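You operate a simulated robot arm through the tools that you are given. There is no shell and no other tool. Be economical: measure what you need, move in short steps, check, and stop when the job is done.

You are at the controls of a simulated two-armed robot. One attempt, no reset.

JOB
Change the low teal bobbin on the plait board for a full one.
Fine: push the handle back, stand the low bobbin in the rack's LOW seat, set the full teal bobbin from the rack in its slot, press JOIN, then pull tight; the lever, the other full bobbins and the other braids stay.

The check looks at the end state, three seconds after you hand in, the way a careful person would. Anything else that was tipped, shoved, dropped, spilled or broken makes it a failure.

ROBOT AND FRAMES
Two 7-joint arms with fingered hands on one trunk that stands fixed in place. Base frame: the origin is at the foot of the trunk, x ahead of it, y to its left, z up; the work surface is at about z = 0.818. Units: m, degrees, N and s.
The left shoulder is at [0.07, 0.146, 1.162], the right one opposite. With the tool pointing down near the work surface each hand reaches from about 0.38 to 0.78 m from the base axis, measured 20 degrees to its own side. Payload 3.5 kg a hand.
The TCP of each hand is the grasp point between the finger pads, 0.025 m short of the fingertips. In the tool frame z runs along the fingers and y along their closing line. The gripper opens to 0.088 m. The gripper's body begins 0.029 m behind the TCP. The gripper is a hand of 4 fingers: y runs from the thumb to the fingers, the wrist lies at [-0.013, -0.097, -0.162] in the tool frame, and closing takes about 1.5 s.
Orientation is told as [roll, pitch, yaw] about the base's x, y, z axes, in that order, counted from this pose: with the fingers straight down and the wrist toward the robot, the tool's x, y and z point along [0, 1, 0], [1, 0, 0] and [0, 0, -1] of the base frame.

CONTROLS
- The arms move only by the tool jog_arm. It takes "left_targets", "right_targets" or both (then of equal length, played together; a hand with none holds still); each is a list that holds one entry, the list of rows, each a list of 6 numbers: the shift along the tool's x, y, z in m, then the turn, a rotation vector about the tool's x, y, z in degrees. In form: [[[dx, dy, dz, wx, wy, wz], ...]]. A call has 1 to 10 rows; each row is the pose to reach, as a shift and turn from the pose commanded when the call began, along the tool's axes at that moment. "left_claw" and "right_claw" are, for a hand that has rows, the finger opening in m, from 0 to 0.088, set as the call begins (left out, the last holds). Rows are played at 5 a second. More than 0.05 m and 8.6 degrees between two rows, or a gripper value outside its range, and nothing of the call is played. Where a pose cannot be reached the arm comes as near as it can. A force on the tool above 40 N (or 10 N above the force at the start of the call, whichever is more), or a blocked arm, ends the call early, and 0.2 s more pass. Each finger travels about 0.045 m/s and halts on what it meets, pressing with about 28 N; the grip force reading is that of the motor and also rises with nothing between the fingers. The clock runs only during rows and for 0.2 s after the last one: add rows that repeat a pose to give the fingers time. It gives the time, the measured TCP pose, the force on the tool (base axes), the opening and the grip force at its end, in the units of the frame above (readings bear some noise), with the torque about the TCP (base axes, N m) and any sound that the robot's microphone picked up, and new pictures: "show" is both (left out), scene, wrist or none (wrist: the cameras of the hands that moved).
- Cameras (640 x 400 px; columns grow to the right, rows downward): "scene" is now at [0.116, 0.0528, 1.4518]; the picture's right is [0.55, -0.84, 0.00], its down [-0.62, -0.41, -0.67] and it looks along [0.56, 0.37, -0.74] (base axes); focal length 336 px, centre (320, 200). "left" rides on the left gripper at [-0.064, -0.083, -0.098] in its tool frame; the picture's right is [-0.62, -0.37, 0.69], its down [0.71, -0.63, 0.30] and it looks along [0.32, 0.68, 0.65] (tool axes); focal length 265 px, centre (320, 200). "right" rides on the right gripper at [0.064, -0.083, -0.098] in its tool frame; the picture's right is [-0.62, 0.37, -0.69], its down [-0.71, -0.63, 0.30] and it looks along [-0.32, 0.68, 0.65] (tool axes); focal length 265 px, centre (320, 200). There is no depth. A picture from a camera that has moved, and an enlarged one, comes with that camera's place and axes in the base frame and with its lens. The place of the scene camera against the robot may be out by one fixed shift of up to 0.018 m in any direction.
- lift_body(by): slides the trunk up (or, below 0, down) by that many m; the arms and the scene camera ride with it, the base frame stays. It gives what a move gives, with no picture.
- curl_fingers(index, middle, ring, thumb_bend, thumb_turn, hand): sets how far each is bent, from 0 (flat) to 1 (curled in); at 0.3 the hand is open as for a grip, at 0.7 the pads meet at the TCP. One left out holds its place. A second passes; each finger stops where it meets its share of the squeeze, and holds until it gets a number again. A gripper value or a shape takes the hand back. It gives what a move gives, with no picture; readings hold the bend of each and the force on the fingers (four entries, about 0 where the hand has none), thumb and palm. thumb_turn goes from beside the hand (0) to across from the fingers (1), as for a grip.
- grasp_type(shape, hand): the hand has 4 fingers and takes this shape, open, in about a second: jaw (thumb against the fingers, like two jaws); tri (thumb and two fingers); tip (a fingertip pinch); poke (one finger out to press); point (the index stretched); flat (the hand flat); cup (the hand cupped); fist (a fist). The gripper value then closes the fingers along that shape, each until it touches; the sizes above hold for jaw. It gives what a move gives, with no picture.
- aim_head(pan, tilt): turns the head with the scene camera to pan (to the left, within 86 degrees either way) and tilt (down, from -29 to 69), counted from straight ahead of the robot. It gives what a move gives, and a new picture of the scene camera.
- close_up(camera, box): a new picture of the part [left, top, right, bottom] of that camera's present view, enlarged. The clock stands still meanwhile.
- close_job(): hands the job in; it is judged then, once.

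Work in short steps. Places have to be worked out from the pictures, the camera data and where the tool is seen: move nearer, look again, correct. Check each grasp and each placing, and mend what went wrong. You have 120 turns and 200 pictures in all, those below and enlarged ones among them. Open the grippers and draw the arms clear of the work before you hand the job in, unless the task says otherwise; then end with one line.

The tools are called after "Request:" by a JSON object that holds its "api" and its "payload". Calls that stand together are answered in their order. jog_arm: Moves the arms, as the interface text tells. Its arguments: {"type":"object","properties":{"left_targets":{"type":"array"},"left_claw":{"type":"number"},"right_targets":{"type":"array"},"right_claw":{"type":"number"},"show":{"type":"string","enum":["both","scene","wrist","none"]}},"required":[]} The other tools are called the same way: lift_body (by) slides the trunk up or down; grasp_type (shape, hand) gives the hand a shape; curl_fingers (index, middle, ring, thumb_bend, thumb_turn, hand) moves the fingers one by one; aim_head (pan, tilt) turns the head that bears the scene camera; close_up (camera, box) takes an enlarged picture of a part of a camera's view; close_job () hands the job in.

At the start:

```text
time_s: 0.0
left_tool_pos: [0.4004, 0.4158, 1.1355]
left_ee_rot: [0.0, 0.0, 0.0]
left_force: [-0.8, -0.4, -0.5]
left_ft_torque: [0.0, -0.01, 0.01]
left_finger_gap: 0.0875
left_grasp_force: 0.2
left_shape: jaw
left_bend: [0.3, 0.3, 0.3, 0.3, 0.98]
left_finger forces: [0.0, 0.0, 0.1, 0.0, 0.1, 0.0]
right_tool_pos: [0.5046, 0.0082, 1.176]
right_ee_rot: [0.0, 0.0, 0.0]
right_force: [0.4, 0.6, 0.1]
right_ft_torque: [-0.01, 0.01, 0.01]
right_finger_gap: 0.0877
right_grasp_force: 0.1
right_shape: jaw
right_bend: [0.3, 0.3, 0.3, 0.3, 0.98]
right_finger forces: [0.1, 0.0, 0.0, 0.0, 0.0, 0.0]
trunk travel left (down, up): [-0.725, 0.115]
head pan, tilt: [33.2, 48.1]
```

scene: 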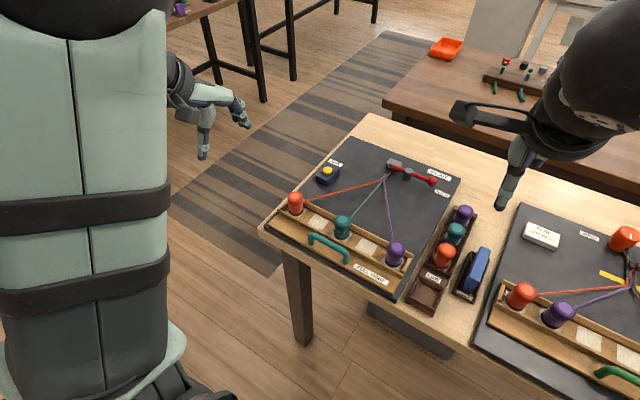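
right: 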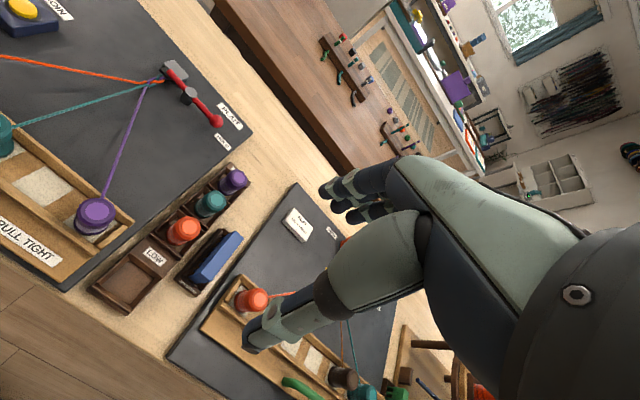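
left: 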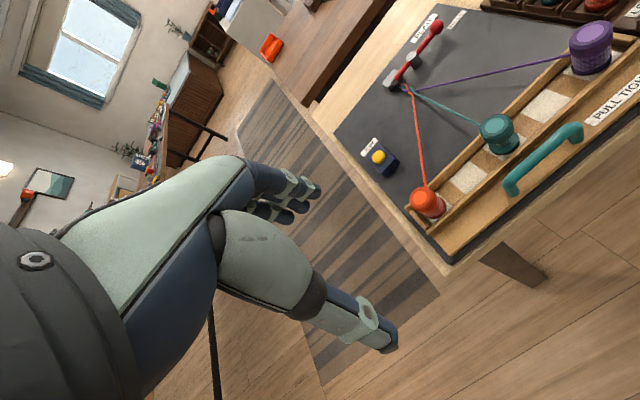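

I start with enlarged views of the board and the rack to measure what is there.

Request:
{"api": "close_up", "payload": {"camera": "scene", "box": [250, 120, 490, 320]}}

Request:
{"api": "close_up", "payload": {"camera": "right", "box": [0, 0, 320, 320]}}

Request:
{"api": "close_up", "payload": {"camera": "left", "box": [320, 0, 640, 270]}}

```text
2.00 times, centred on (370, 220) of scene
camera zoom: at [0.116, 0.0528, 1.4518], right [0.55, -0.84, 0.0], down [-0.62, -0.41, -0.67], along [0.56, 0.37, -0.74], focal length 672 px, centre (220, 160)
```

zoom: 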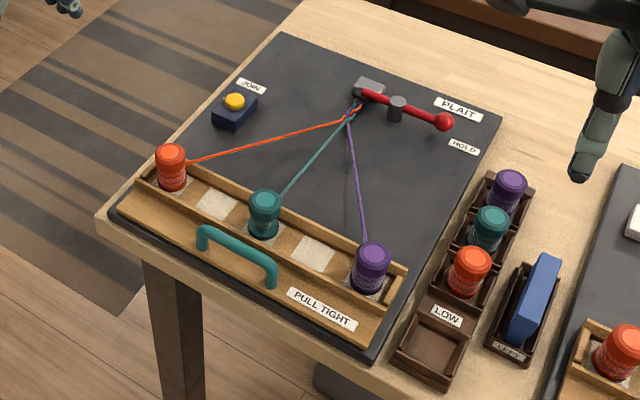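

```text
1.25 times, centred on (160, 160) of right
camera zoom: at [0.4201, 0.0725, 1.2747], right [0.37, -0.62, 0.69], down [-0.63, -0.71, -0.3], along [0.68, -0.32, -0.65], focal length 332 px, centre (520, 250)
```

zoom: 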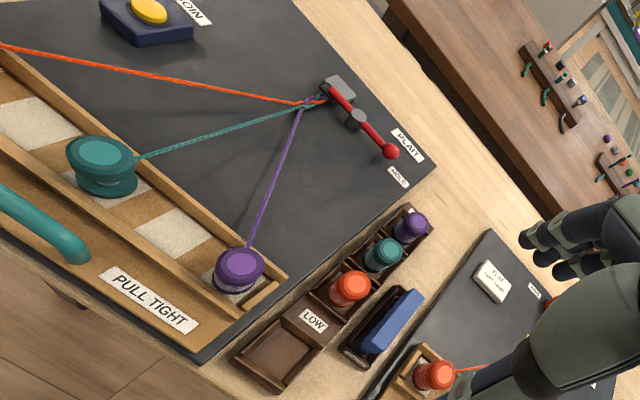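

```text
1.48 times, centred on (480, 135) of left
camera zoom: at [0.3176, 0.3529, 1.2348], right [-0.37, -0.62, -0.69], down [-0.63, 0.71, -0.3], along [0.68, 0.32, -0.65], focal length 393 px, centre (83, 296)
```

zoom: 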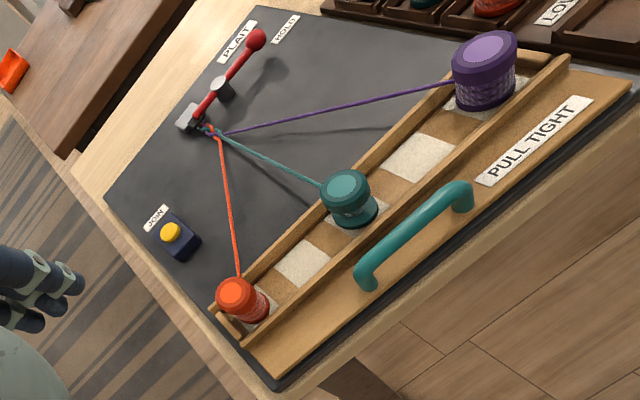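

Triangulating from the two hand cameras: low teal bobbin top at about [0.528, 0.254, 0.88], tray running along y with 0.065 m slots, and the rack along x at y≈0.041 (LOW ≈ 0.49, orange 0.58, teal 0.64, purple 0.70). I turn the left hand so its closing line runs along y and bring it nearer for a better look.

Request:
{"api": "jog_arm", "payload": {"left_targets": [[[-0.005, 0.005, 0.003, 0, 0, 8.5], [-0.01, 0.01, 0.006, 0, 0, 17], [-0.015, 0.015, 0.009, 0, 0, 25.5], [-0.02, 0.02, 0.012, 0, 0, 34], [-0.025, 0.025, 0.015, 0, 0, 42.5], [-0.03, 0.03, 0.018, 0, 0, 51], [-0.035, 0.035, 0.021, 0, 0, 59.5], [-0.04, 0.04, 0.024, 0, 0, 68], [-0.045, 0.045, 0.027, 0, 0, 76.5], [-0.05, 0.05, 0.03, 0, 0, 85]]], "show": "wrist"}}

Request:
{"api": "aim_head", "payload": {"pan": 15, "tilt": 55}}

```text
time_s: 2.2
left_tool_pos: [0.4529, 0.3657, 1.1054]
left_ee_rot: [0.0, 0.0, -85.0]
left_force: [0.6, 0.4, 0.5]
left_ft_torque: [0.03, 0.02, -0.03]
left_finger_gap: 0.0873
left_grasp_force: 0.1
left_shape: jaw
left_bend: [0.3, 0.3, 0.3, 0.3, 0.98]
left_finger forces: [0.0, 0.0, 0.0, 0.0, 0.0, 0.1]
right_tool_pos: [0.5048, 0.0084, 1.1764]
right_ee_rot: [0.1, 0.1, 0.1]
right_force: [0.6, 0.2, -0.9]
right_ft_torque: [-0.03, 0.02, -0.01]
right_finger_gap: 0.0878
right_grasp_force: 0.1
right_shape: jaw
right_bend: [0.3, 0.3, 0.3, 0.3, 0.98]
right_finger forces: [0.0, 0.0, 0.0, 0.0, 0.0, 0.0]
trunk travel left (down, up): [-0.725, 0.115]
head pan, tilt: [33.2, 48.1]
camera left: at [0.3814, 0.4452, 1.2047], right [-0.65, 0.31, -0.69], down [0.66, 0.69, -0.3], along [0.38, -0.65, -0.65], focal length 265 px, centre (320, 200)
```

left: 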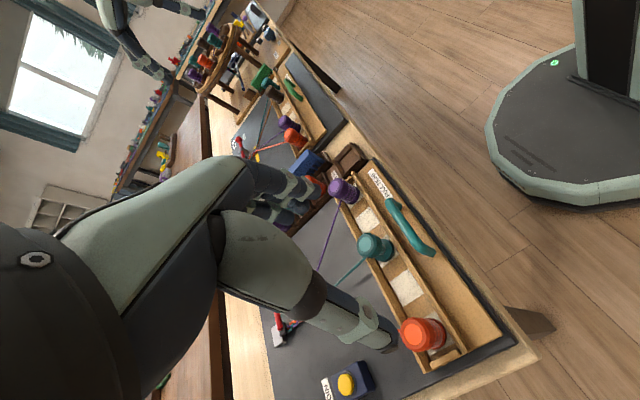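

```text
time_s: 3.0
left_tool_pos: [0.4511, 0.3653, 1.1045]
left_ee_rot: [0.1, 0.1, -84.9]
left_force: [0.1, -0.4, 0.5]
left_ft_torque: [-0.03, -0.02, 0.03]
left_finger_gap: 0.0877
left_grasp_force: 0.0
left_shape: jaw
left_bend: [0.3, 0.3, 0.3, 0.3, 0.98]
left_finger forces: [0.0, 0.1, 0.0, 0.1, 0.0, 0.0]
right_tool_pos: [0.5033, 0.0084, 1.1765]
right_ee_rot: [0.0, 0.0, 0.0]
right_force: [-0.5, -0.3, 0.8]
right_ft_torque: [-0.01, -0.03, -0.01]
right_finger_gap: 0.0877
right_grasp_force: 0.1
right_shape: jaw
right_bend: [0.3, 0.3, 0.3, 0.3, 0.98]
right_finger forces: [0.1, 0.0, 0.1, 0.0, 0.0, 0.0]
trunk travel left (down, up): [-0.725, 0.115]
head pan, tilt: [15.0, 55.0]
camera scene: at [0.1195, 0.0283, 1.4427], right [0.26, -0.97, 0.0], down [-0.79, -0.21, -0.57], along [0.55, 0.15, -0.82], focal length 336 px, centre (320, 200)
```

scene: 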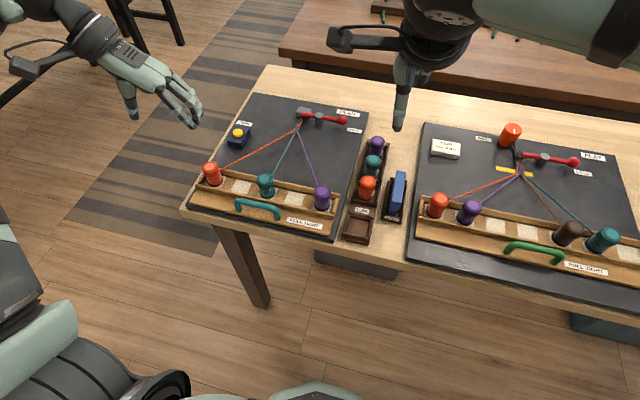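

The view is clear; I enlarge the handle and tray in both cameras to locate the handle.

Request:
{"api": "close_up", "payload": {"camera": "left", "box": [300, 140, 540, 380]}}

Request:
{"api": "close_up", "payload": {"camera": "scene", "box": [190, 90, 420, 250]}}

```text
1.67 times, centred on (420, 260) of left
camera zoom: at [0.3801, 0.4441, 1.2053], right [-0.65, 0.31, -0.69], down [0.66, 0.69, -0.3], along [0.38, -0.65, -0.65], focal length 442 px, centre (153, 100)
```

zoom: 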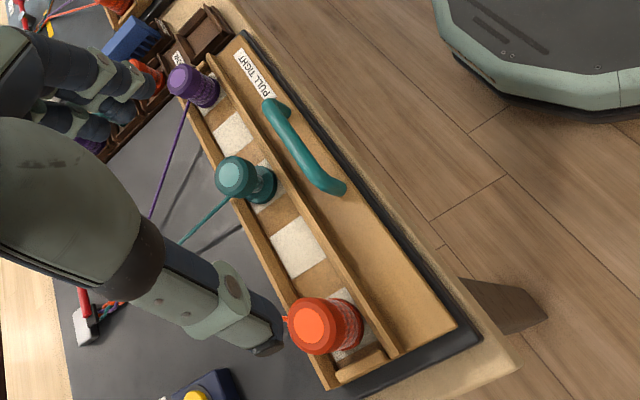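

```text
2.50 times, centred on (305, 170) of scene
camera zoom: at [0.1195, 0.0283, 1.4427], right [0.26, -0.97, 0.0], down [-0.79, -0.21, -0.57], along [0.55, 0.15, -0.82], focal length 840 px, centre (358, 275)
```

zoom: 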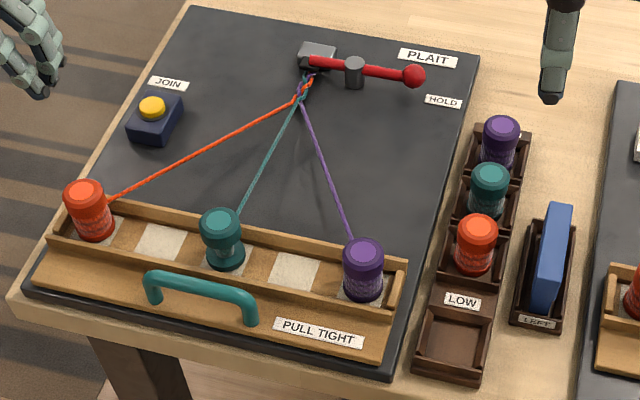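

The handle bar runs along y at roughly x 0.467, y 0.21–0.30, z 0.86, with an upright loop. I turn the left hand back to yaw 0, narrow the opening, and come above the bar for a closer look.

Request:
{"api": "jog_arm", "payload": {"left_targets": [[[0.0007, 0.0112, 0.0125, 0, 0, -8.5], [0.0014, 0.0224, 0.025, 0, 0, -17], [0.0021, 0.0336, 0.0375, 0, 0, -25.5], [0.0028, 0.0448, 0.05, 0, 0, -34], [0.0035, 0.056, 0.0625, 0, 0, -42.5], [0.0042, 0.0672, 0.075, 0, 0, -51], [0.005, 0.0784, 0.0875, 0, 0, -59.5], [0.0058, 0.0896, 0.1, 0, 0, -68], [0.0066, 0.1008, 0.1125, 0, 0, -76.5], [0.0073, 0.112, 0.125, 0, 0, -85]]], "left_claw": 0.04}}

```text
time_s: 5.2
left_tool_pos: [0.4679, 0.2542, 0.9809]
left_ee_rot: [0.1, -0.2, 0.3]
left_force: [0.1, -0.3, 0.7]
left_ft_torque: [0.02, 0.03, 0.01]
left_finger_gap: 0.0404
left_grasp_force: 0.1
left_shape: jaw
left_bend: [0.74, 0.46, 0.43, 0.71, 1.0]
left_finger forces: [0.0, 0.0, 0.0, 0.1, 0.1, 0.0]
right_tool_pos: [0.5054, 0.0068, 1.1755]
right_ee_rot: [0.1, 0.0, 0.0]
right_force: [-0.4, -0.2, -0.1]
right_ft_torque: [0.0, 0.02, -0.06]
right_finger_gap: 0.0874
right_grasp_force: 0.0
right_shape: jaw
right_bend: [0.3, 0.3, 0.3, 0.3, 0.98]
right_finger forces: [0.1, 0.1, 0.1, 0.0, 0.1, 0.0]
trunk travel left (down, up): [-0.725, 0.115]
head pan, tilt: [15.0, 55.0]
camera scene: at [0.1203, 0.0266, 1.4427], right [0.26, -0.97, 0.0], down [-0.79, -0.21, -0.57], along [0.55, 0.15, -0.82], focal length 336 px, centre (320, 200)
camera left: at [0.3847, 0.1912, 1.0802], right [-0.37, -0.62, -0.69], down [-0.63, 0.71, -0.3], along [0.68, 0.33, -0.65], focal length 265 px, centre (320, 200)
```

scene: 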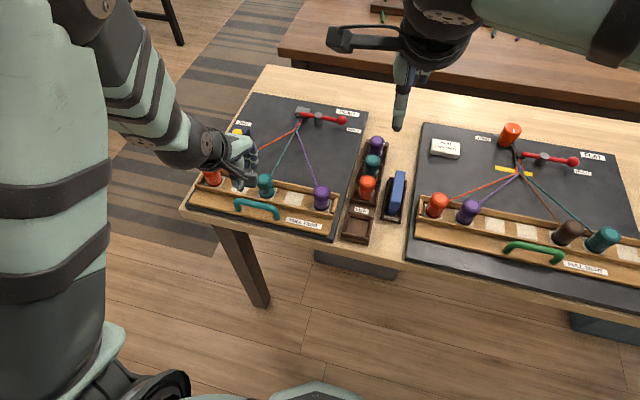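
left: 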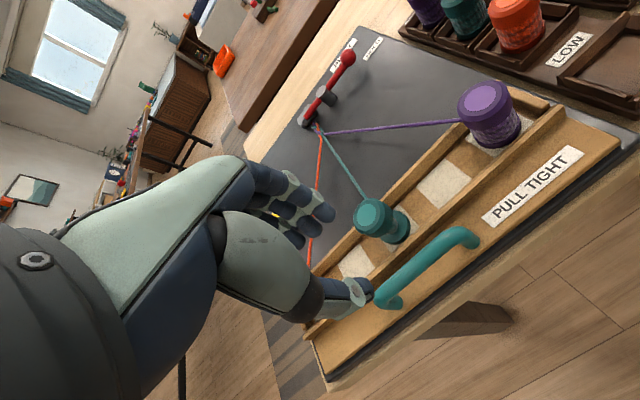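

The hand hovers above the handle; I zoom in on the handle from this nearer view to fix its place.

Request:
{"api": "close_up", "payload": {"camera": "left", "box": [280, 160, 520, 340]}}

Request:
{"api": "close_up", "payload": {"camera": "scene", "box": [180, 100, 340, 240]}}

```text
2.22 times, centred on (400, 250) of left
camera zoom: at [0.3847, 0.1912, 1.0802], right [-0.37, -0.62, -0.69], down [-0.63, 0.71, -0.3], along [0.68, 0.33, -0.65], focal length 590 px, centre (142, 89)
```

zoom: 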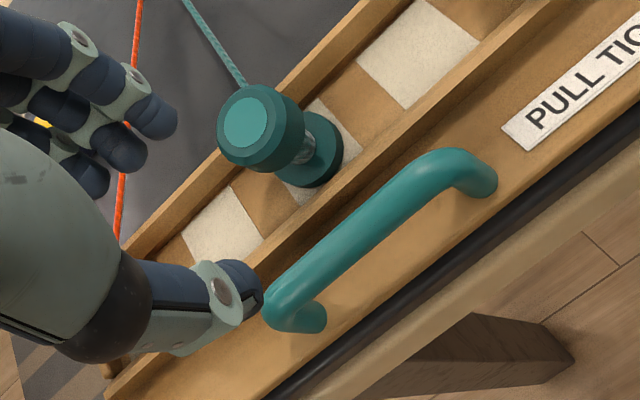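

```text
2.86 times, centred on (260, 170) of scene
camera zoom: at [0.1203, 0.0266, 1.4427], right [0.26, -0.97, 0.0], down [-0.79, -0.21, -0.57], along [0.55, 0.15, -0.82], focal length 960 px, centre (491, 286)
```

zoom: 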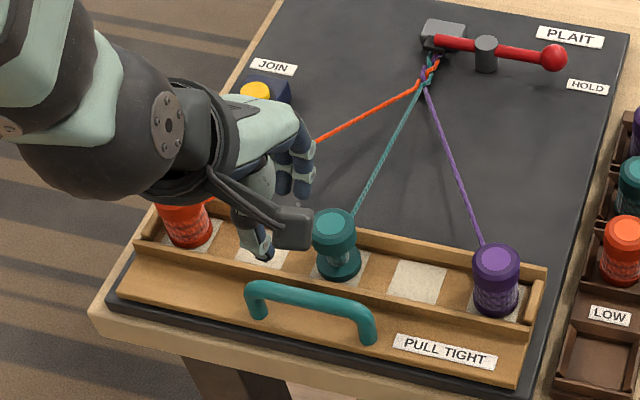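

Bar estimated at x≈0.470, y 0.21–0.295, z≈0.865; bobbin cap edge at x≈0.509, so I use a narrow opening. I descend partway and check alignment.

Request:
{"api": "jog_arm", "payload": {"left_targets": [[[0.0, 0.001, 0.02, 0, 0, 0], [0.0, 0.002, 0.04, 0, 0, 0], [0.0, 0.002, 0.06, 0, 0, 0], [0.0, 0.002, 0.07, 0, 0, 0], [0.0, 0.002, 0.07, 0, 0, 0]]], "left_claw": 0.033}}

Request:
{"api": "close_up", "payload": {"camera": "scene", "box": [180, 100, 340, 240]}}

```text
time_s: 6.4
left_tool_pos: [0.47, 0.2549, 0.91]
left_ee_rot: [0.1, 0.0, 0.0]
left_force: [-0.1, 0.9, 0.0]
left_ft_torque: [0.03, 0.02, -0.01]
left_finger_gap: 0.0334
left_grasp_force: 0.1
left_shape: jaw
left_bend: [0.74, 0.5, 0.47, 0.73, 1.0]
left_finger forces: [0.0, 0.0, 0.0, 0.0, 0.0, 0.1]
right_tool_pos: [0.5039, 0.0077, 1.1762]
right_ee_rot: [0.1, 0.0, 0.0]
right_force: [0.6, -0.4, -0.6]
right_ft_torque: [0.03, -0.03, 0.03]
right_finger_gap: 0.0878
right_grasp_force: 0.0
right_shape: jaw
right_bend: [0.3, 0.3, 0.3, 0.3, 0.98]
right_finger forces: [0.0, 0.0, 0.0, 0.0, 0.0, 0.0]
trunk travel left (down, up): [-0.725, 0.115]
head pan, tilt: [15.0, 55.0]
camera scene: at [0.1196, 0.028, 1.4427], right [0.26, -0.97, 0.0], down [-0.79, -0.21, -0.57], along [0.55, 0.15, -0.82], focal length 336 px, centre (320, 200)
camera left: at [0.3865, 0.1926, 1.0097], right [-0.37, -0.62, -0.69], down [-0.63, 0.71, -0.3], along [0.68, 0.32, -0.65], focal length 265 px, centre (320, 200)
```

scene: 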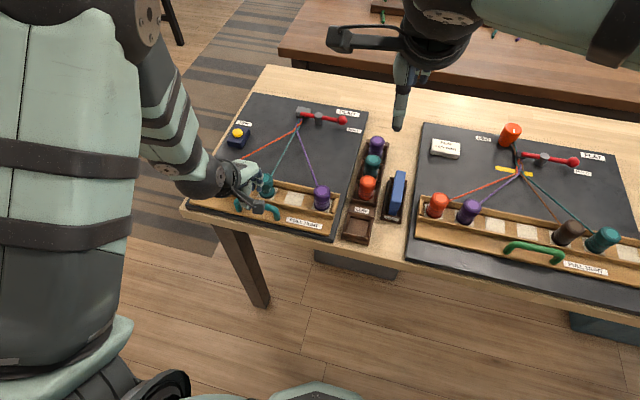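
left: 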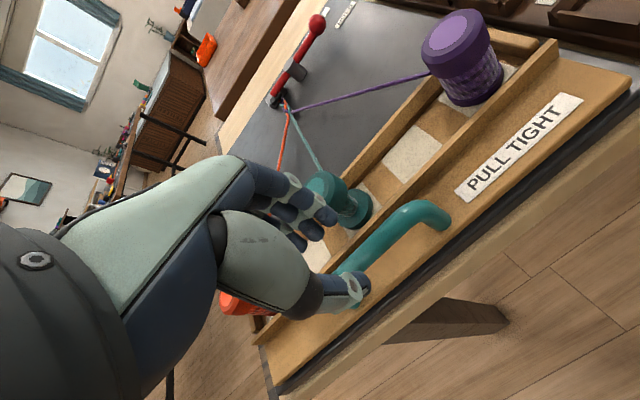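

```text
2.86 times, centred on (260, 170) of scene
camera zoom: at [0.1196, 0.028, 1.4427], right [0.26, -0.97, 0.0], down [-0.79, -0.21, -0.57], along [0.55, 0.15, -0.82], focal length 960 px, centre (491, 286)
```

zoom: 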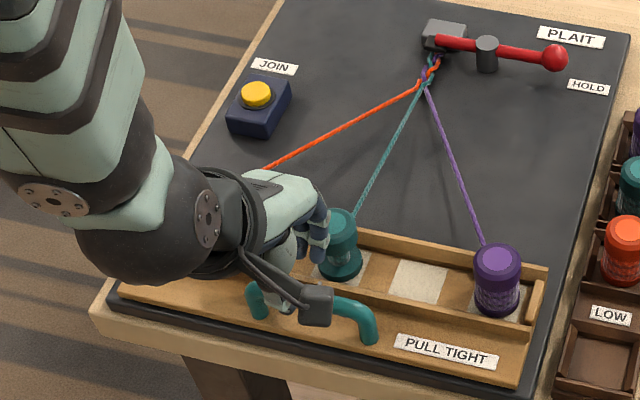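

I zoom in on the fingers relative to the bobbin cap and the bar.

Request:
{"api": "close_up", "payload": {"camera": "left", "box": [250, 150, 450, 320]}}

```text
2.35 times, centred on (350, 235) of left
camera zoom: at [0.3865, 0.1926, 1.0097], right [-0.37, -0.62, -0.69], down [-0.63, 0.71, -0.3], along [0.68, 0.32, -0.65], focal length 624 px, centre (249, 118)
```

zoom: 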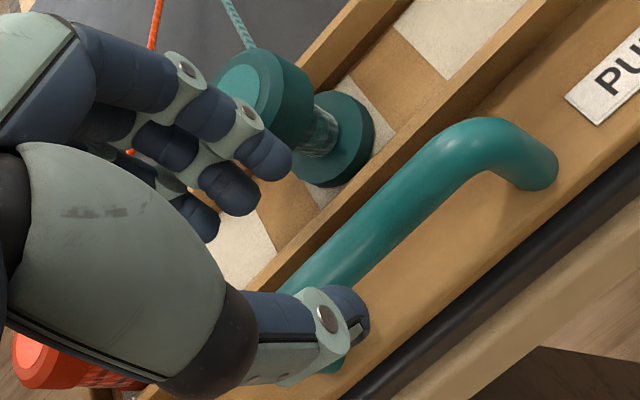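

The fingers would brush the bobbin's cap if I pinch here. Pushing only needs a closed hand behind the bar, so I lift, draw back to x≈0.428, close the fingers, and lower behind the bar.

Request:
{"api": "jog_arm", "payload": {"left_targets": [[[0, 0, -0.03, 0, 0, 0], [0, -0.02, -0.03, 0, 0, 0], [0, -0.042, -0.03, 0, 0, 0], [0, -0.042, -0.01, 0, 0, 0], [0, -0.042, 0.02, 0, 0, 0], [0, -0.042, 0.042, 0, 0, 0], [0, -0.042, 0.042, 0, 0, 0]]], "left_claw": 0.0}}

Request:
{"api": "close_up", "payload": {"camera": "left", "box": [250, 150, 450, 320]}}

```text
time_s: 8.0
left_tool_pos: [0.4273, 0.2534, 0.8686]
left_ee_rot: [0.0, 0.0, 0.1]
left_force: [-0.7, 0.6, -0.5]
left_ft_torque: [0.03, -0.01, 0.02]
left_finger_gap: 0.0
left_grasp_force: 28.0
left_shape: jaw
left_bend: [0.7, 0.7, 0.7, 0.39, 1.0]
left_finger forces: [0.0, 0.0, 0.0, 0.0, 0.0, 0.0]
right_tool_pos: [0.5042, 0.0089, 1.1763]
right_ee_rot: [-0.1, 0.0, 0.1]
right_force: [-0.5, 0.4, 0.7]
right_ft_torque: [-0.01, -0.02, 0.0]
right_finger_gap: 0.0875
right_grasp_force: 0.0
right_shape: jaw
right_bend: [0.3, 0.3, 0.3, 0.3, 0.98]
right_finger forces: [0.0, 0.0, 0.1, 0.1, 0.0, 0.1]
trunk travel left (down, up): [-0.725, 0.115]
head pan, tilt: [15.0, 55.0]
camera scene: at [0.1194, 0.0278, 1.4427], right [0.26, -0.97, 0.0], down [-0.79, -0.21, -0.57], along [0.55, 0.15, -0.82], focal length 336 px, centre (320, 200)
camera left: at [0.3441, 0.1911, 0.9684], right [-0.37, -0.62, -0.69], down [-0.63, 0.71, -0.3], along [0.68, 0.32, -0.65], focal length 265 px, centre (320, 200)
```

scene: 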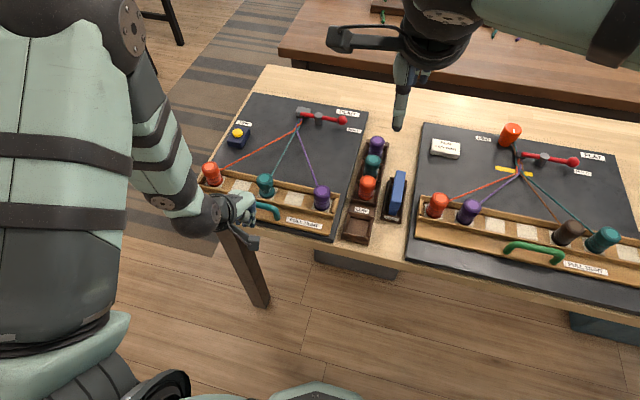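
left: 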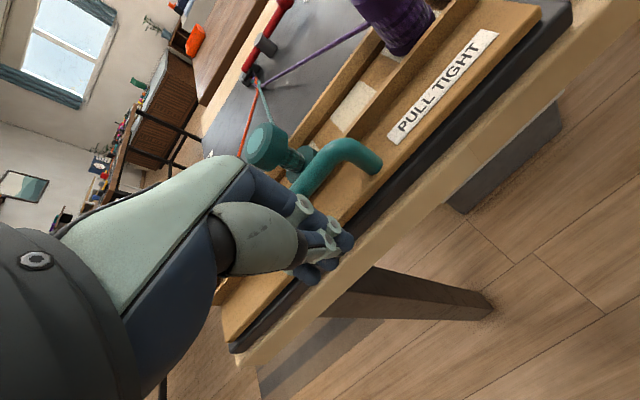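

```text
2.35 times, centred on (350, 235) of left
camera zoom: at [0.3441, 0.1911, 0.9684], right [-0.37, -0.62, -0.69], down [-0.63, 0.71, -0.3], along [0.68, 0.32, -0.65], focal length 624 px, centre (249, 118)
```

zoom: 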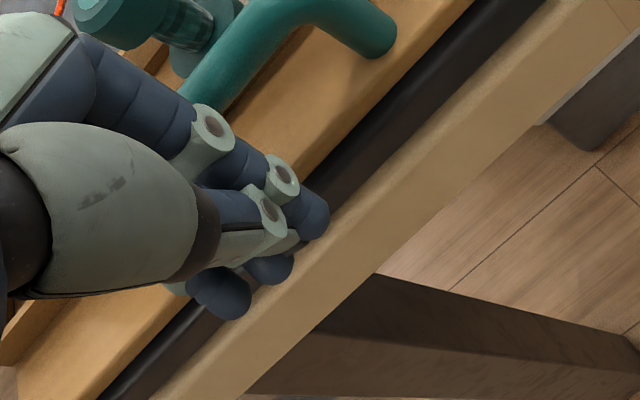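

No contact yet; the finger backs face the bar. I push ahead slowly and watch the force.

Request:
{"api": "jog_arm", "payload": {"left_targets": [[[0, 0.006, 0, 0, 0, 0], [0, 0.012, 0, 0, 0, 0], [0, 0.018, 0, 0, 0, 0], [0, 0.024, 0, 0, 0, 0], [0, 0.03, 0, 0, 0, 0], [0, 0.036, 0, 0, 0, 0]]]}}

```text
time_s: 9.4
left_tool_pos: [0.4642, 0.2545, 0.8683]
left_ee_rot: [0.0, 0.0, 0.0]
left_force: [-2.2, -0.8, 1.3]
left_ft_torque: [0.04, -0.07, 0.0]
left_finger_gap: 0.0
left_grasp_force: 28.1
left_shape: jaw
left_bend: [0.7, 0.7, 0.7, 0.4, 1.0]
left_finger forces: [0.0, 3.3, 0.0, 0.0, 0.0, 0.0]
right_tool_pos: [0.5035, 0.0079, 1.1775]
right_ee_rot: [0.1, 0.0, -0.1]
right_force: [0.5, -0.8, -0.2]
right_ft_torque: [-0.01, 0.03, 0.01]
right_finger_gap: 0.0875
right_grasp_force: 0.1
right_shape: jaw
right_bend: [0.3, 0.3, 0.3, 0.3, 0.98]
right_finger forces: [0.1, 0.0, 0.1, 0.1, 0.1, 0.0]
trunk travel left (down, up): [-0.725, 0.115]
head pan, tilt: [15.0, 55.0]
camera scene: at [0.1191, 0.0281, 1.4427], right [0.26, -0.97, 0.0], down [-0.79, -0.21, -0.57], along [0.55, 0.15, -0.82], focal length 336 px, centre (320, 200)
camera left: at [0.3807, 0.1913, 0.9681], right [-0.37, -0.62, -0.69], down [-0.63, 0.71, -0.3], along [0.68, 0.32, -0.65], focal length 265 px, centre (320, 200)
```

scene: 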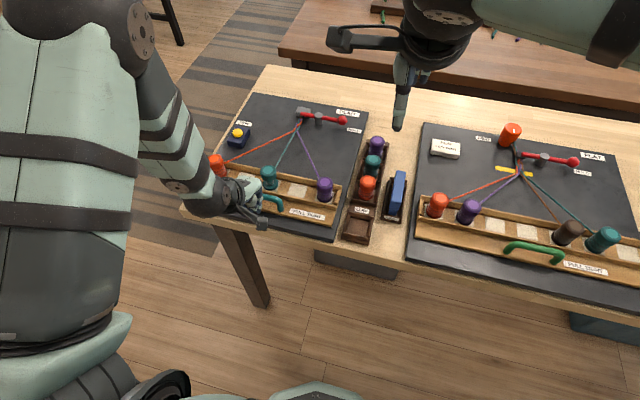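
left: 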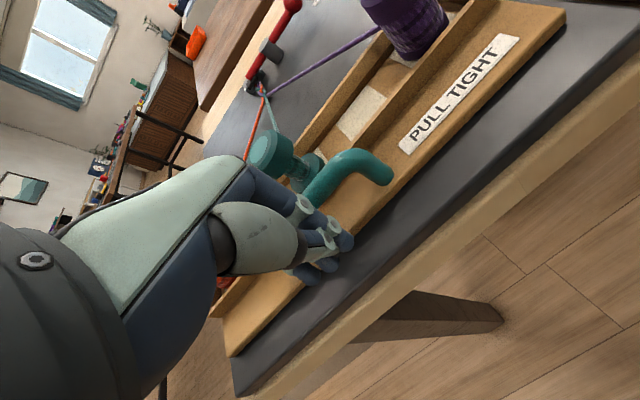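

The tray slides at about 2 N with the bobbins riding along. I keep pushing in small steps until it stops.

Request:
{"api": "jog_arm", "payload": {"left_targets": [[[0, 0.004, 0, 0, 0, 0], [0, 0.008, 0, 0, 0, 0], [0, 0.012, 0, 0, 0, 0], [0, 0.016, 0, 0, 0, 0], [0, 0.02, 0, 0, 0, 0]]]}}

```text
time_s: 10.6
left_tool_pos: [0.4842, 0.2554, 0.8668]
left_ee_rot: [0.0, 0.0, -0.1]
left_force: [-0.9, -0.2, 1.4]
left_ft_torque: [0.02, 0.02, 0.0]
left_finger_gap: 0.0001
left_grasp_force: 28.0
left_shape: jaw
left_bend: [0.7, 0.7, 0.7, 0.4, 1.0]
left_finger forces: [0.1, 0.9, 0.0, 0.1, 0.0, 0.1]
right_tool_pos: [0.5043, 0.0071, 1.1765]
right_ee_rot: [0.0, 0.0, 0.0]
right_force: [0.0, -0.9, -0.1]
right_ft_torque: [-0.01, -0.02, -0.02]
right_finger_gap: 0.0873
right_grasp_force: 0.0
right_shape: jaw
right_bend: [0.3, 0.3, 0.3, 0.3, 0.98]
right_finger forces: [0.0, 0.1, 0.0, 0.0, 0.1, 0.0]
trunk travel left (down, up): [-0.725, 0.115]
head pan, tilt: [15.0, 55.0]
camera scene: at [0.12, 0.0284, 1.4427], right [0.26, -0.97, 0.0], down [-0.79, -0.21, -0.57], along [0.55, 0.15, -0.82], focal length 336 px, centre (320, 200)
camera left: at [0.4006, 0.1923, 0.9669], right [-0.37, -0.62, -0.69], down [-0.63, 0.71, -0.3], along [0.68, 0.32, -0.65], focal length 265 px, centre (320, 200)
```

scene: 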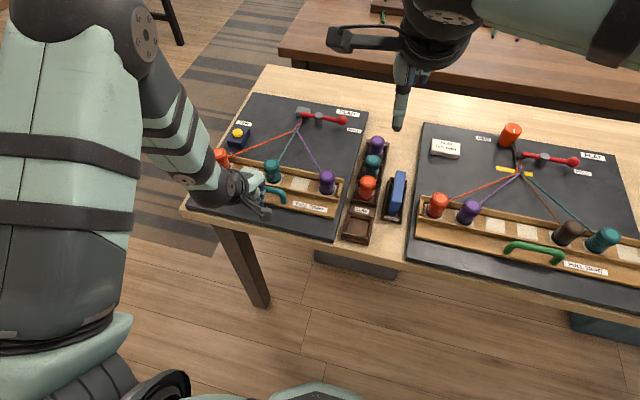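
left: 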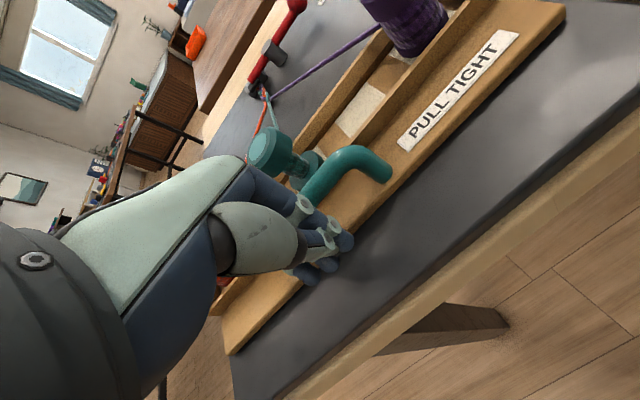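

Still gliding freely. I continue pushing.

Request:
{"api": "jog_arm", "payload": {"left_targets": [[[0, 0.004, 0, 0, 0, 0], [0, 0.008, 0, 0, 0, 0], [0, 0.012, 0, 0, 0, 0], [0, 0.016, 0, 0, 0, 0], [0, 0.02, 0, 0, 0, 0]]], "show": "scene"}}

```text
time_s: 11.8
left_tool_pos: [0.4974, 0.2552, 0.8702]
left_ee_rot: [0.0, 0.1, 0.2]
left_force: [-23.1, 1.0, 7.7]
left_ft_torque: [0.1, -0.04, 0.22]
left_finger_gap: 0.0
left_grasp_force: 28.1
left_shape: jaw
left_bend: [0.7, 0.7, 0.7, 0.44, 1.0]
left_finger forces: [0.0, 25.4, 3.4, 0.0, 0.0, 0.0]
right_tool_pos: [0.4986, 0.0075, 1.1796]
right_ee_rot: [0.0, -0.2, 0.1]
right_force: [0.6, -0.5, 0.1]
right_ft_torque: [0.01, 0.0, 0.03]
right_finger_gap: 0.0876
right_grasp_force: 0.0
right_shape: jaw
right_bend: [0.3, 0.3, 0.3, 0.3, 0.98]
right_finger forces: [0.1, 0.0, 0.0, 0.0, 0.0, 0.0]
trunk travel left (down, up): [-0.725, 0.115]
head pan, tilt: [15.0, 55.0]
camera scene: at [0.1125, 0.0279, 1.4433], right [0.26, -0.97, 0.0], down [-0.79, -0.21, -0.58], along [0.56, 0.15, -0.82], focal length 336 px, centre (320, 200)
```

scene: 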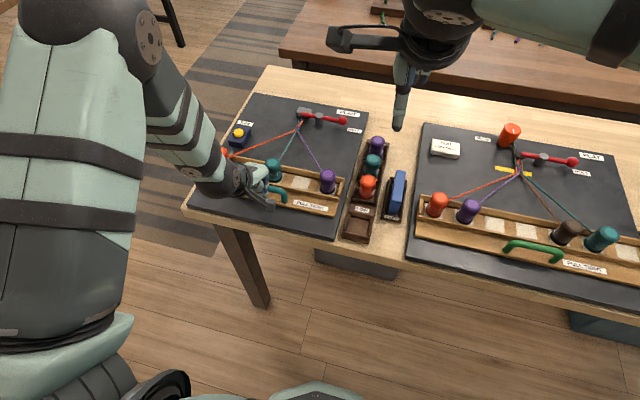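

The force rose to 23 N, so the tray is at its end stop. I draw back, then lift clear and look.

Request:
{"api": "jog_arm", "payload": {"left_targets": [[[0, -0.02, 0, 0, 0, 0], [0, -0.05, 0, 0, 0, 0], [0, -0.07, -0.02, 0, 0, 0], [0, -0.07, -0.06, 0, 0, 0], [0, -0.07, -0.1, 0, 0, 0], [0, -0.07, -0.14, 0, 0, 0]]]}}

Request:
{"api": "close_up", "payload": {"camera": "scene", "box": [180, 80, 410, 250]}}

Request:
{"api": "close_up", "payload": {"camera": "right", "box": [0, 0, 320, 320]}}

```text
time_s: 13.2
left_tool_pos: [0.4315, 0.2541, 1.0078]
left_ee_rot: [0.0, 0.0, 0.1]
left_force: [0.1, 0.0, 0.2]
left_ft_torque: [-0.02, -0.02, 0.01]
left_finger_gap: 0.0
left_grasp_force: 27.8
left_shape: jaw
left_bend: [0.7, 0.7, 0.7, 0.46, 1.0]
left_finger forces: [0.1, 0.0, 0.0, 0.0, 0.0, 0.1]
right_tool_pos: [0.5018, 0.0067, 1.1769]
right_ee_rot: [0.1, -0.1, 0.0]
right_force: [0.0, 0.6, -0.6]
right_ft_torque: [0.01, 0.0, 0.0]
right_finger_gap: 0.0875
right_grasp_force: 0.0
right_shape: jaw
right_bend: [0.3, 0.3, 0.3, 0.3, 0.98]
right_finger forces: [0.0, 0.1, 0.0, 0.0, 0.1, 0.0]
trunk travel left (down, up): [-0.725, 0.115]
head pan, tilt: [15.0, 55.0]
camera scene: at [0.1177, 0.0277, 1.4428], right [0.26, -0.97, 0.0], down [-0.79, -0.21, -0.57], along [0.56, 0.15, -0.82], focal length 336 px, centre (320, 200)
camera left: at [0.3472, 0.1912, 1.1077], right [-0.37, -0.62, -0.69], down [-0.63, 0.71, -0.31], along [0.68, 0.32, -0.65], focal length 265 px, centre (320, 200)
```

scene: 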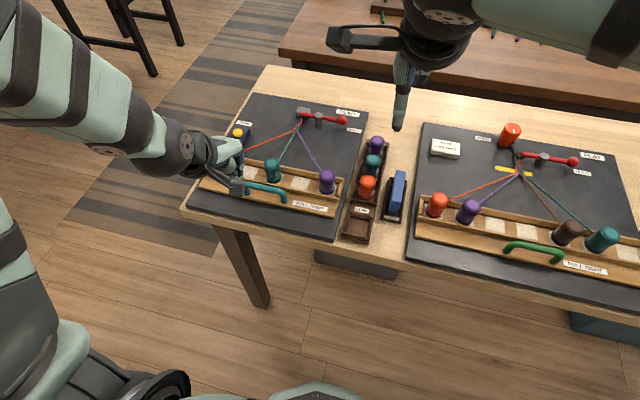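
left: 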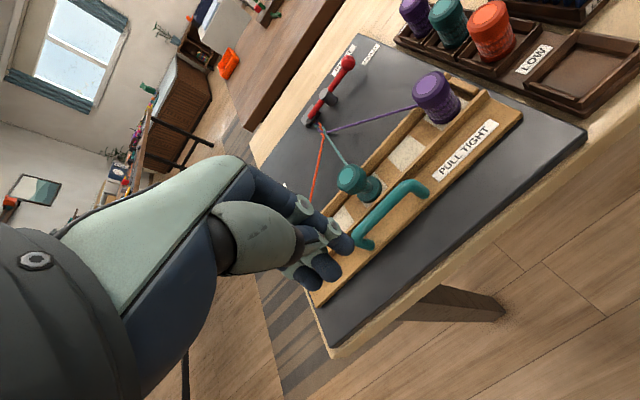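

```text
2.35 times, centred on (295, 165) of scene
camera zoom: at [0.1177, 0.0277, 1.4428], right [0.26, -0.97, 0.0], down [-0.79, -0.21, -0.57], along [0.56, 0.15, -0.82], focal length 791 px, centre (379, 282)
```

zoom: 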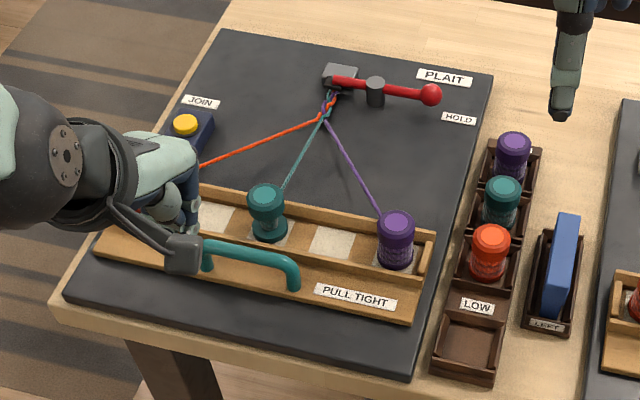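

```text
1.25 times, centred on (160, 160) of right
camera zoom: at [0.4182, 0.072, 1.2753], right [0.37, -0.62, 0.69], down [-0.63, -0.71, -0.31], along [0.68, -0.32, -0.65], focal length 332 px, centre (520, 250)
```

zoom: 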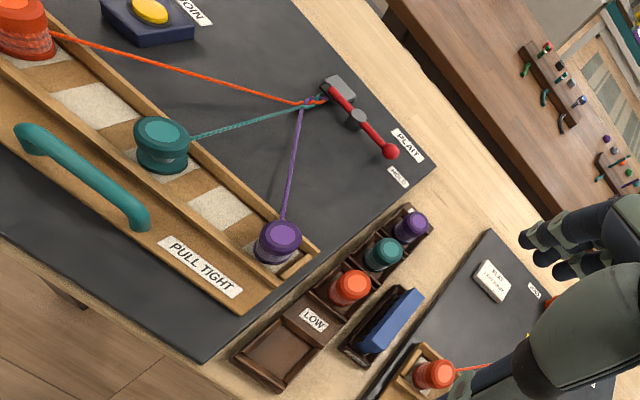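

The tray is back about 0.044 m; the low bobbin cap is now at about [0.571, 0.254, 0.88]. I turn the hand to close along y and move above the bobbin, opening it.

Request:
{"api": "jog_arm", "payload": {"left_targets": [[[0, 0.014, 0.0, 0, 0, 8.5], [0, 0.028, 0.0, 0, 0, 17], [0, 0.042, 0, 0, 0, 25.5], [0, 0.056, 0, 0, 0, 34], [0, 0.07, 0, 0, 0, 42.5], [0, 0.084, 0, 0, 0, 51], [0, 0.098, 0, 0, 0, 59.5], [0, 0.112, 0, 0, 0, 68], [0, 0.126, 0, 0, 0, 76.5], [0, 0.1395, 0, 0, 0, 85]]], "left_claw": 0.07, "show": "none"}}

Request:
{"api": "jog_arm", "payload": {"left_targets": [[[0, 0, 0.02, 0, 0, 5], [0, 0, 0.05, 0, 0, 5], [0, 0, 0.06, 0, 0, 5], [0, 0, 0.06, 0, 0, 5]]]}}

Request:
{"api": "close_up", "payload": {"camera": "left", "box": [250, 150, 490, 350]}}

Request:
{"api": "close_up", "payload": {"camera": "scene", "box": [200, 100, 380, 240]}}

```text
time_s: 15.4
left_tool_pos: [0.5753, 0.2568, 1.0062]
left_ee_rot: [0.0, 0.1, -85.1]
left_force: [-0.9, 0.0, 0.6]
left_ft_torque: [-0.02, 0.0, 0.0]
left_finger_gap: 0.0699
left_grasp_force: 0.1
left_shape: jaw
left_bend: [0.27, 0.34, 0.32, 0.5, 0.99]
left_finger forces: [0.0, 0.1, 0.0, 0.0, 0.0, 0.0]
right_tool_pos: [0.5056, 0.0079, 1.176]
right_ee_rot: [0.0, 0.1, 0.1]
right_force: [0.0, 0.1, -0.5]
right_ft_torque: [0.01, 0.01, 0.01]
right_finger_gap: 0.0877
right_grasp_force: 0.0
right_shape: jaw
right_bend: [0.3, 0.3, 0.3, 0.3, 0.98]
right_finger forces: [0.1, 0.0, 0.0, 0.1, 0.0, 0.0]
trunk travel left (down, up): [-0.725, 0.115]
head pan, tilt: [15.0, 55.0]
```

```text
time_s: 16.4
left_tool_pos: [0.5737, 0.2545, 0.9475]
left_ee_rot: [0.1, 0.0, -90.0]
left_force: [0.0, 0.3, 0.7]
left_ft_torque: [-0.02, 0.0, -0.02]
left_finger_gap: 0.0699
left_grasp_force: 0.1
left_shape: jaw
left_bend: [0.27, 0.34, 0.32, 0.5, 0.99]
left_finger forces: [0.1, 0.0, 0.0, 0.0, 0.1, 0.0]
right_tool_pos: [0.5037, 0.0084, 1.1765]
right_ee_rot: [0.0, -0.1, 0.2]
right_force: [0.8, 0.1, -0.2]
right_ft_torque: [0.0, 0.0, 0.01]
right_finger_gap: 0.0876
right_grasp_force: 0.1
right_shape: jaw
right_bend: [0.3, 0.3, 0.3, 0.3, 0.98]
right_finger forces: [0.0, 0.0, 0.0, 0.1, 0.0, 0.0]
trunk travel left (down, up): [-0.725, 0.115]
head pan, tilt: [15.0, 55.0]
camera scene: at [0.12, 0.0284, 1.4427], right [0.26, -0.97, 0.0], down [-0.79, -0.21, -0.57], along [0.55, 0.15, -0.82], focal length 336 px, centre (320, 200)
camera left: at [0.5094, 0.3394, 1.0482], right [-0.62, 0.37, -0.69], down [0.71, 0.63, -0.3], along [0.32, -0.68, -0.65], focal length 265 px, centre (320, 200)
```

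scene: 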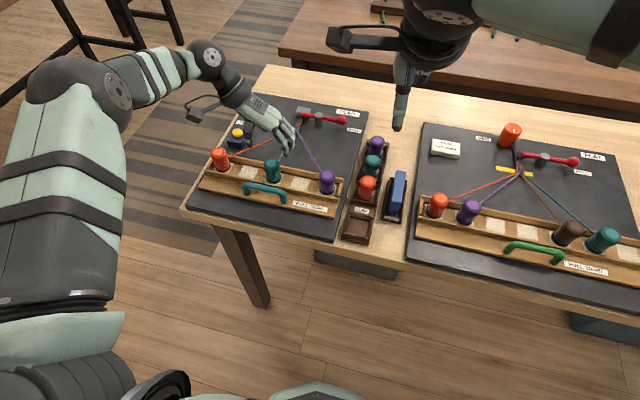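
left: 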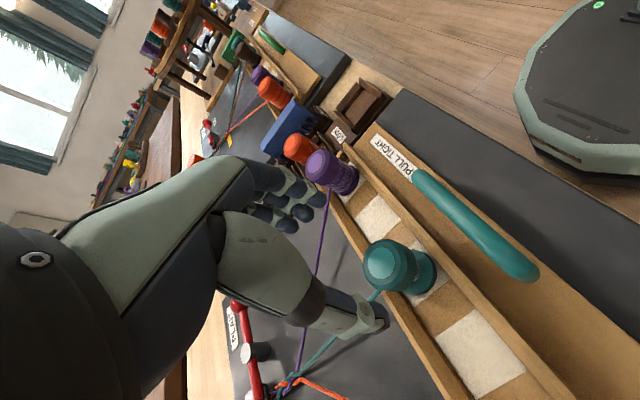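

```text
2.00 times, centred on (370, 250) of left
camera zoom: at [0.5094, 0.3394, 1.0482], right [-0.62, 0.37, -0.69], down [0.71, 0.63, -0.3], along [0.32, -0.68, -0.65], focal length 531 px, centre (220, 100)
```

zoom: 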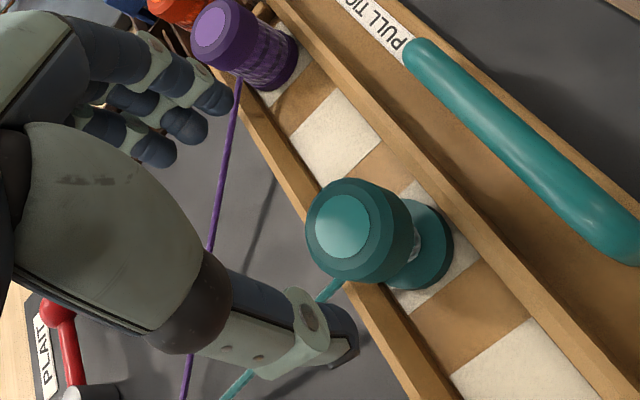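

```text
2.86 times, centred on (290, 170) of scene
camera zoom: at [0.12, 0.0284, 1.4427], right [0.26, -0.97, 0.0], down [-0.79, -0.21, -0.57], along [0.55, 0.15, -0.82], focal length 960 px, centre (406, 286)
```

zoom: 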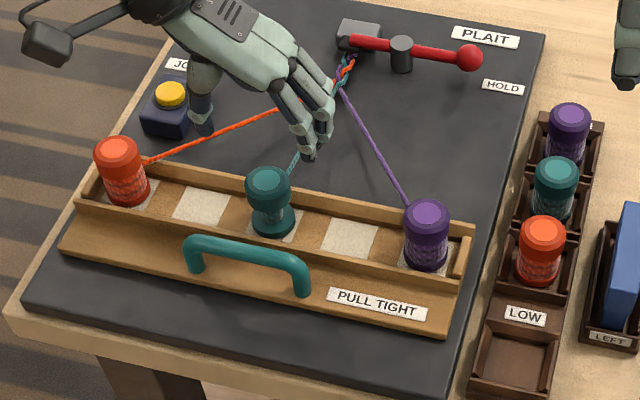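

The cap is at about [0.574, 0.254, 0.88] and the TCP is centred over it. I descend so the fingertips straddle the cap (TCP z≈0.877) without closing yet.

Request:
{"api": "jog_arm", "payload": {"left_targets": [[[0, 0, 0.02, 0, 0, 0], [0, 0, 0.04, 0, 0, 0], [0, 0, 0.055, 0, 0, 0], [0, 0, 0.065, 0, 0, 0], [0, 0, 0.07, 0, 0, 0], [0, 0, 0.07, 0, 0, 0]]]}}

Request:
{"api": "close_up", "payload": {"camera": "left", "box": [250, 150, 490, 350]}}

Request:
{"api": "close_up", "payload": {"camera": "scene", "box": [200, 100, 380, 240]}}

```text
time_s: 17.8
left_tool_pos: [0.5738, 0.2556, 0.8772]
left_ee_rot: [0.0, 0.0, -90.0]
left_force: [0.0, -0.6, -0.1]
left_ft_torque: [0.04, 0.0, 0.0]
left_finger_gap: 0.0701
left_grasp_force: 0.1
left_shape: jaw
left_bend: [0.27, 0.34, 0.32, 0.5, 0.99]
left_finger forces: [0.0, 0.0, 0.0, 0.1, 0.0, 0.1]
right_tool_pos: [0.5045, 0.0072, 1.1753]
right_ee_rot: [0.0, 0.0, 0.0]
right_force: [1.0, -1.1, 1.0]
right_ft_torque: [-0.01, 0.0, 0.0]
right_finger_gap: 0.0877
right_grasp_force: 0.0
right_shape: jaw
right_bend: [0.3, 0.3, 0.3, 0.3, 0.98]
right_finger forces: [0.1, 0.0, 0.0, 0.1, 0.0, 0.1]
trunk travel left (down, up): [-0.725, 0.115]
head pan, tilt: [15.0, 55.0]
camera scene: at [0.1198, 0.0283, 1.4427], right [0.26, -0.97, 0.0], down [-0.79, -0.21, -0.57], along [0.55, 0.15, -0.82], focal length 336 px, centre (320, 200)
camera left: at [0.5098, 0.3394, 0.9772], right [-0.62, 0.37, -0.69], down [0.71, 0.63, -0.3], along [0.32, -0.68, -0.65], focal length 265 px, centre (320, 200)
```

scene: 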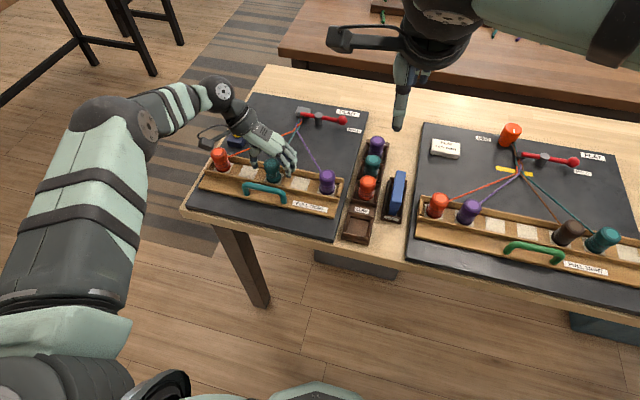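
left: 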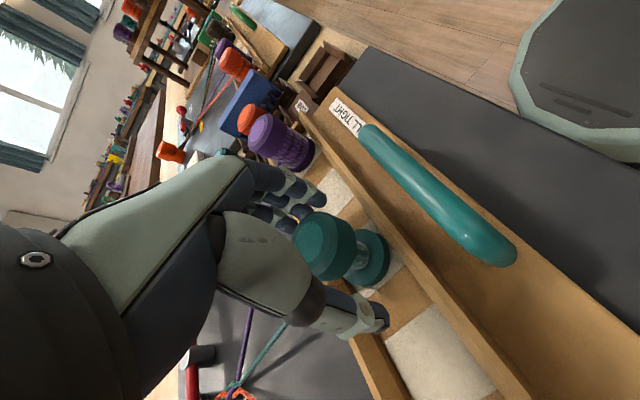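

```text
2.00 times, centred on (370, 250) of left
camera zoom: at [0.5098, 0.3394, 0.9772], right [-0.62, 0.37, -0.69], down [0.71, 0.63, -0.3], along [0.32, -0.68, -0.65], focal length 531 px, centre (220, 100)
```

zoom: 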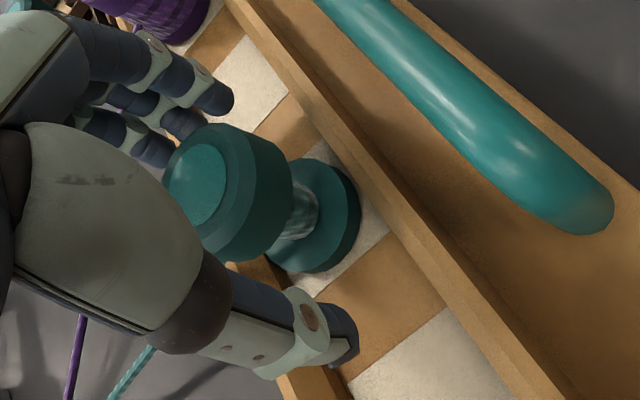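

```text
2.86 times, centred on (290, 170) of scene
camera zoom: at [0.1198, 0.0283, 1.4427], right [0.26, -0.97, 0.0], down [-0.79, -0.21, -0.57], along [0.55, 0.15, -0.82], focal length 960 px, centre (406, 286)
```

zoom: 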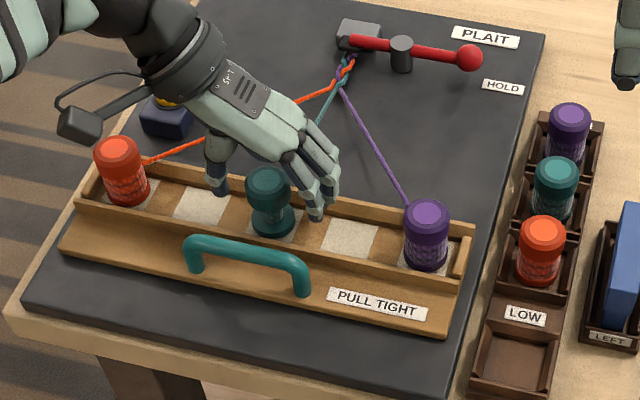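

Fingers straddle the cap with thumb at x≈0.574, aligned and without contact. I close on the cap.

Request:
{"api": "jog_arm", "payload": {"left_targets": [[[0, 0, 0, 0, 0, 0], [0, 0, 0, 0, 0, 0], [0, 0, 0, 0, 0, 0], [0, 0, 0, 0, 0, 0], [0, 0, 0, 0, 0, 0], [0, 0, 0, 0, 0, 0], [0, 0, 0, 0, 0, 0]]], "left_claw": 0.02, "show": "wrist"}}

```text
time_s: 19.4
left_tool_pos: [0.5738, 0.2544, 0.8779]
left_ee_rot: [0.0, 0.0, -90.0]
left_force: [0.5, -0.3, -1.1]
left_ft_torque: [0.03, 0.02, -0.01]
left_finger_gap: 0.029
left_grasp_force: 27.7
left_shape: jaw
left_bend: [0.74, 0.52, 0.58, 0.75, 1.0]
left_finger forces: [14.7, 9.3, 0.0, 0.0, 23.4, 0.0]
right_tool_pos: [0.5046, 0.0077, 1.1766]
right_ee_rot: [0.0, 0.1, 0.0]
right_force: [0.4, -0.1, 1.3]
right_ft_torque: [0.05, 0.0, -0.02]
right_finger_gap: 0.0877
right_grasp_force: 0.0
right_shape: jaw
right_bend: [0.3, 0.3, 0.3, 0.3, 0.98]
right_finger forces: [0.0, 0.0, 0.0, 0.0, 0.0, 0.0]
trunk travel left (down, up): [-0.725, 0.115]
head pan, tilt: [15.0, 55.0]
camera left: at [0.5099, 0.3396, 0.9773], right [-0.62, 0.37, -0.69], down [0.71, 0.63, -0.3], along [0.32, -0.68, -0.65], focal length 265 px, centre (320, 200)
```

left: 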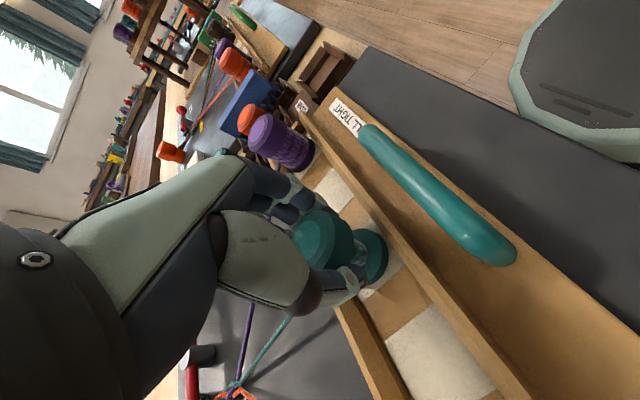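

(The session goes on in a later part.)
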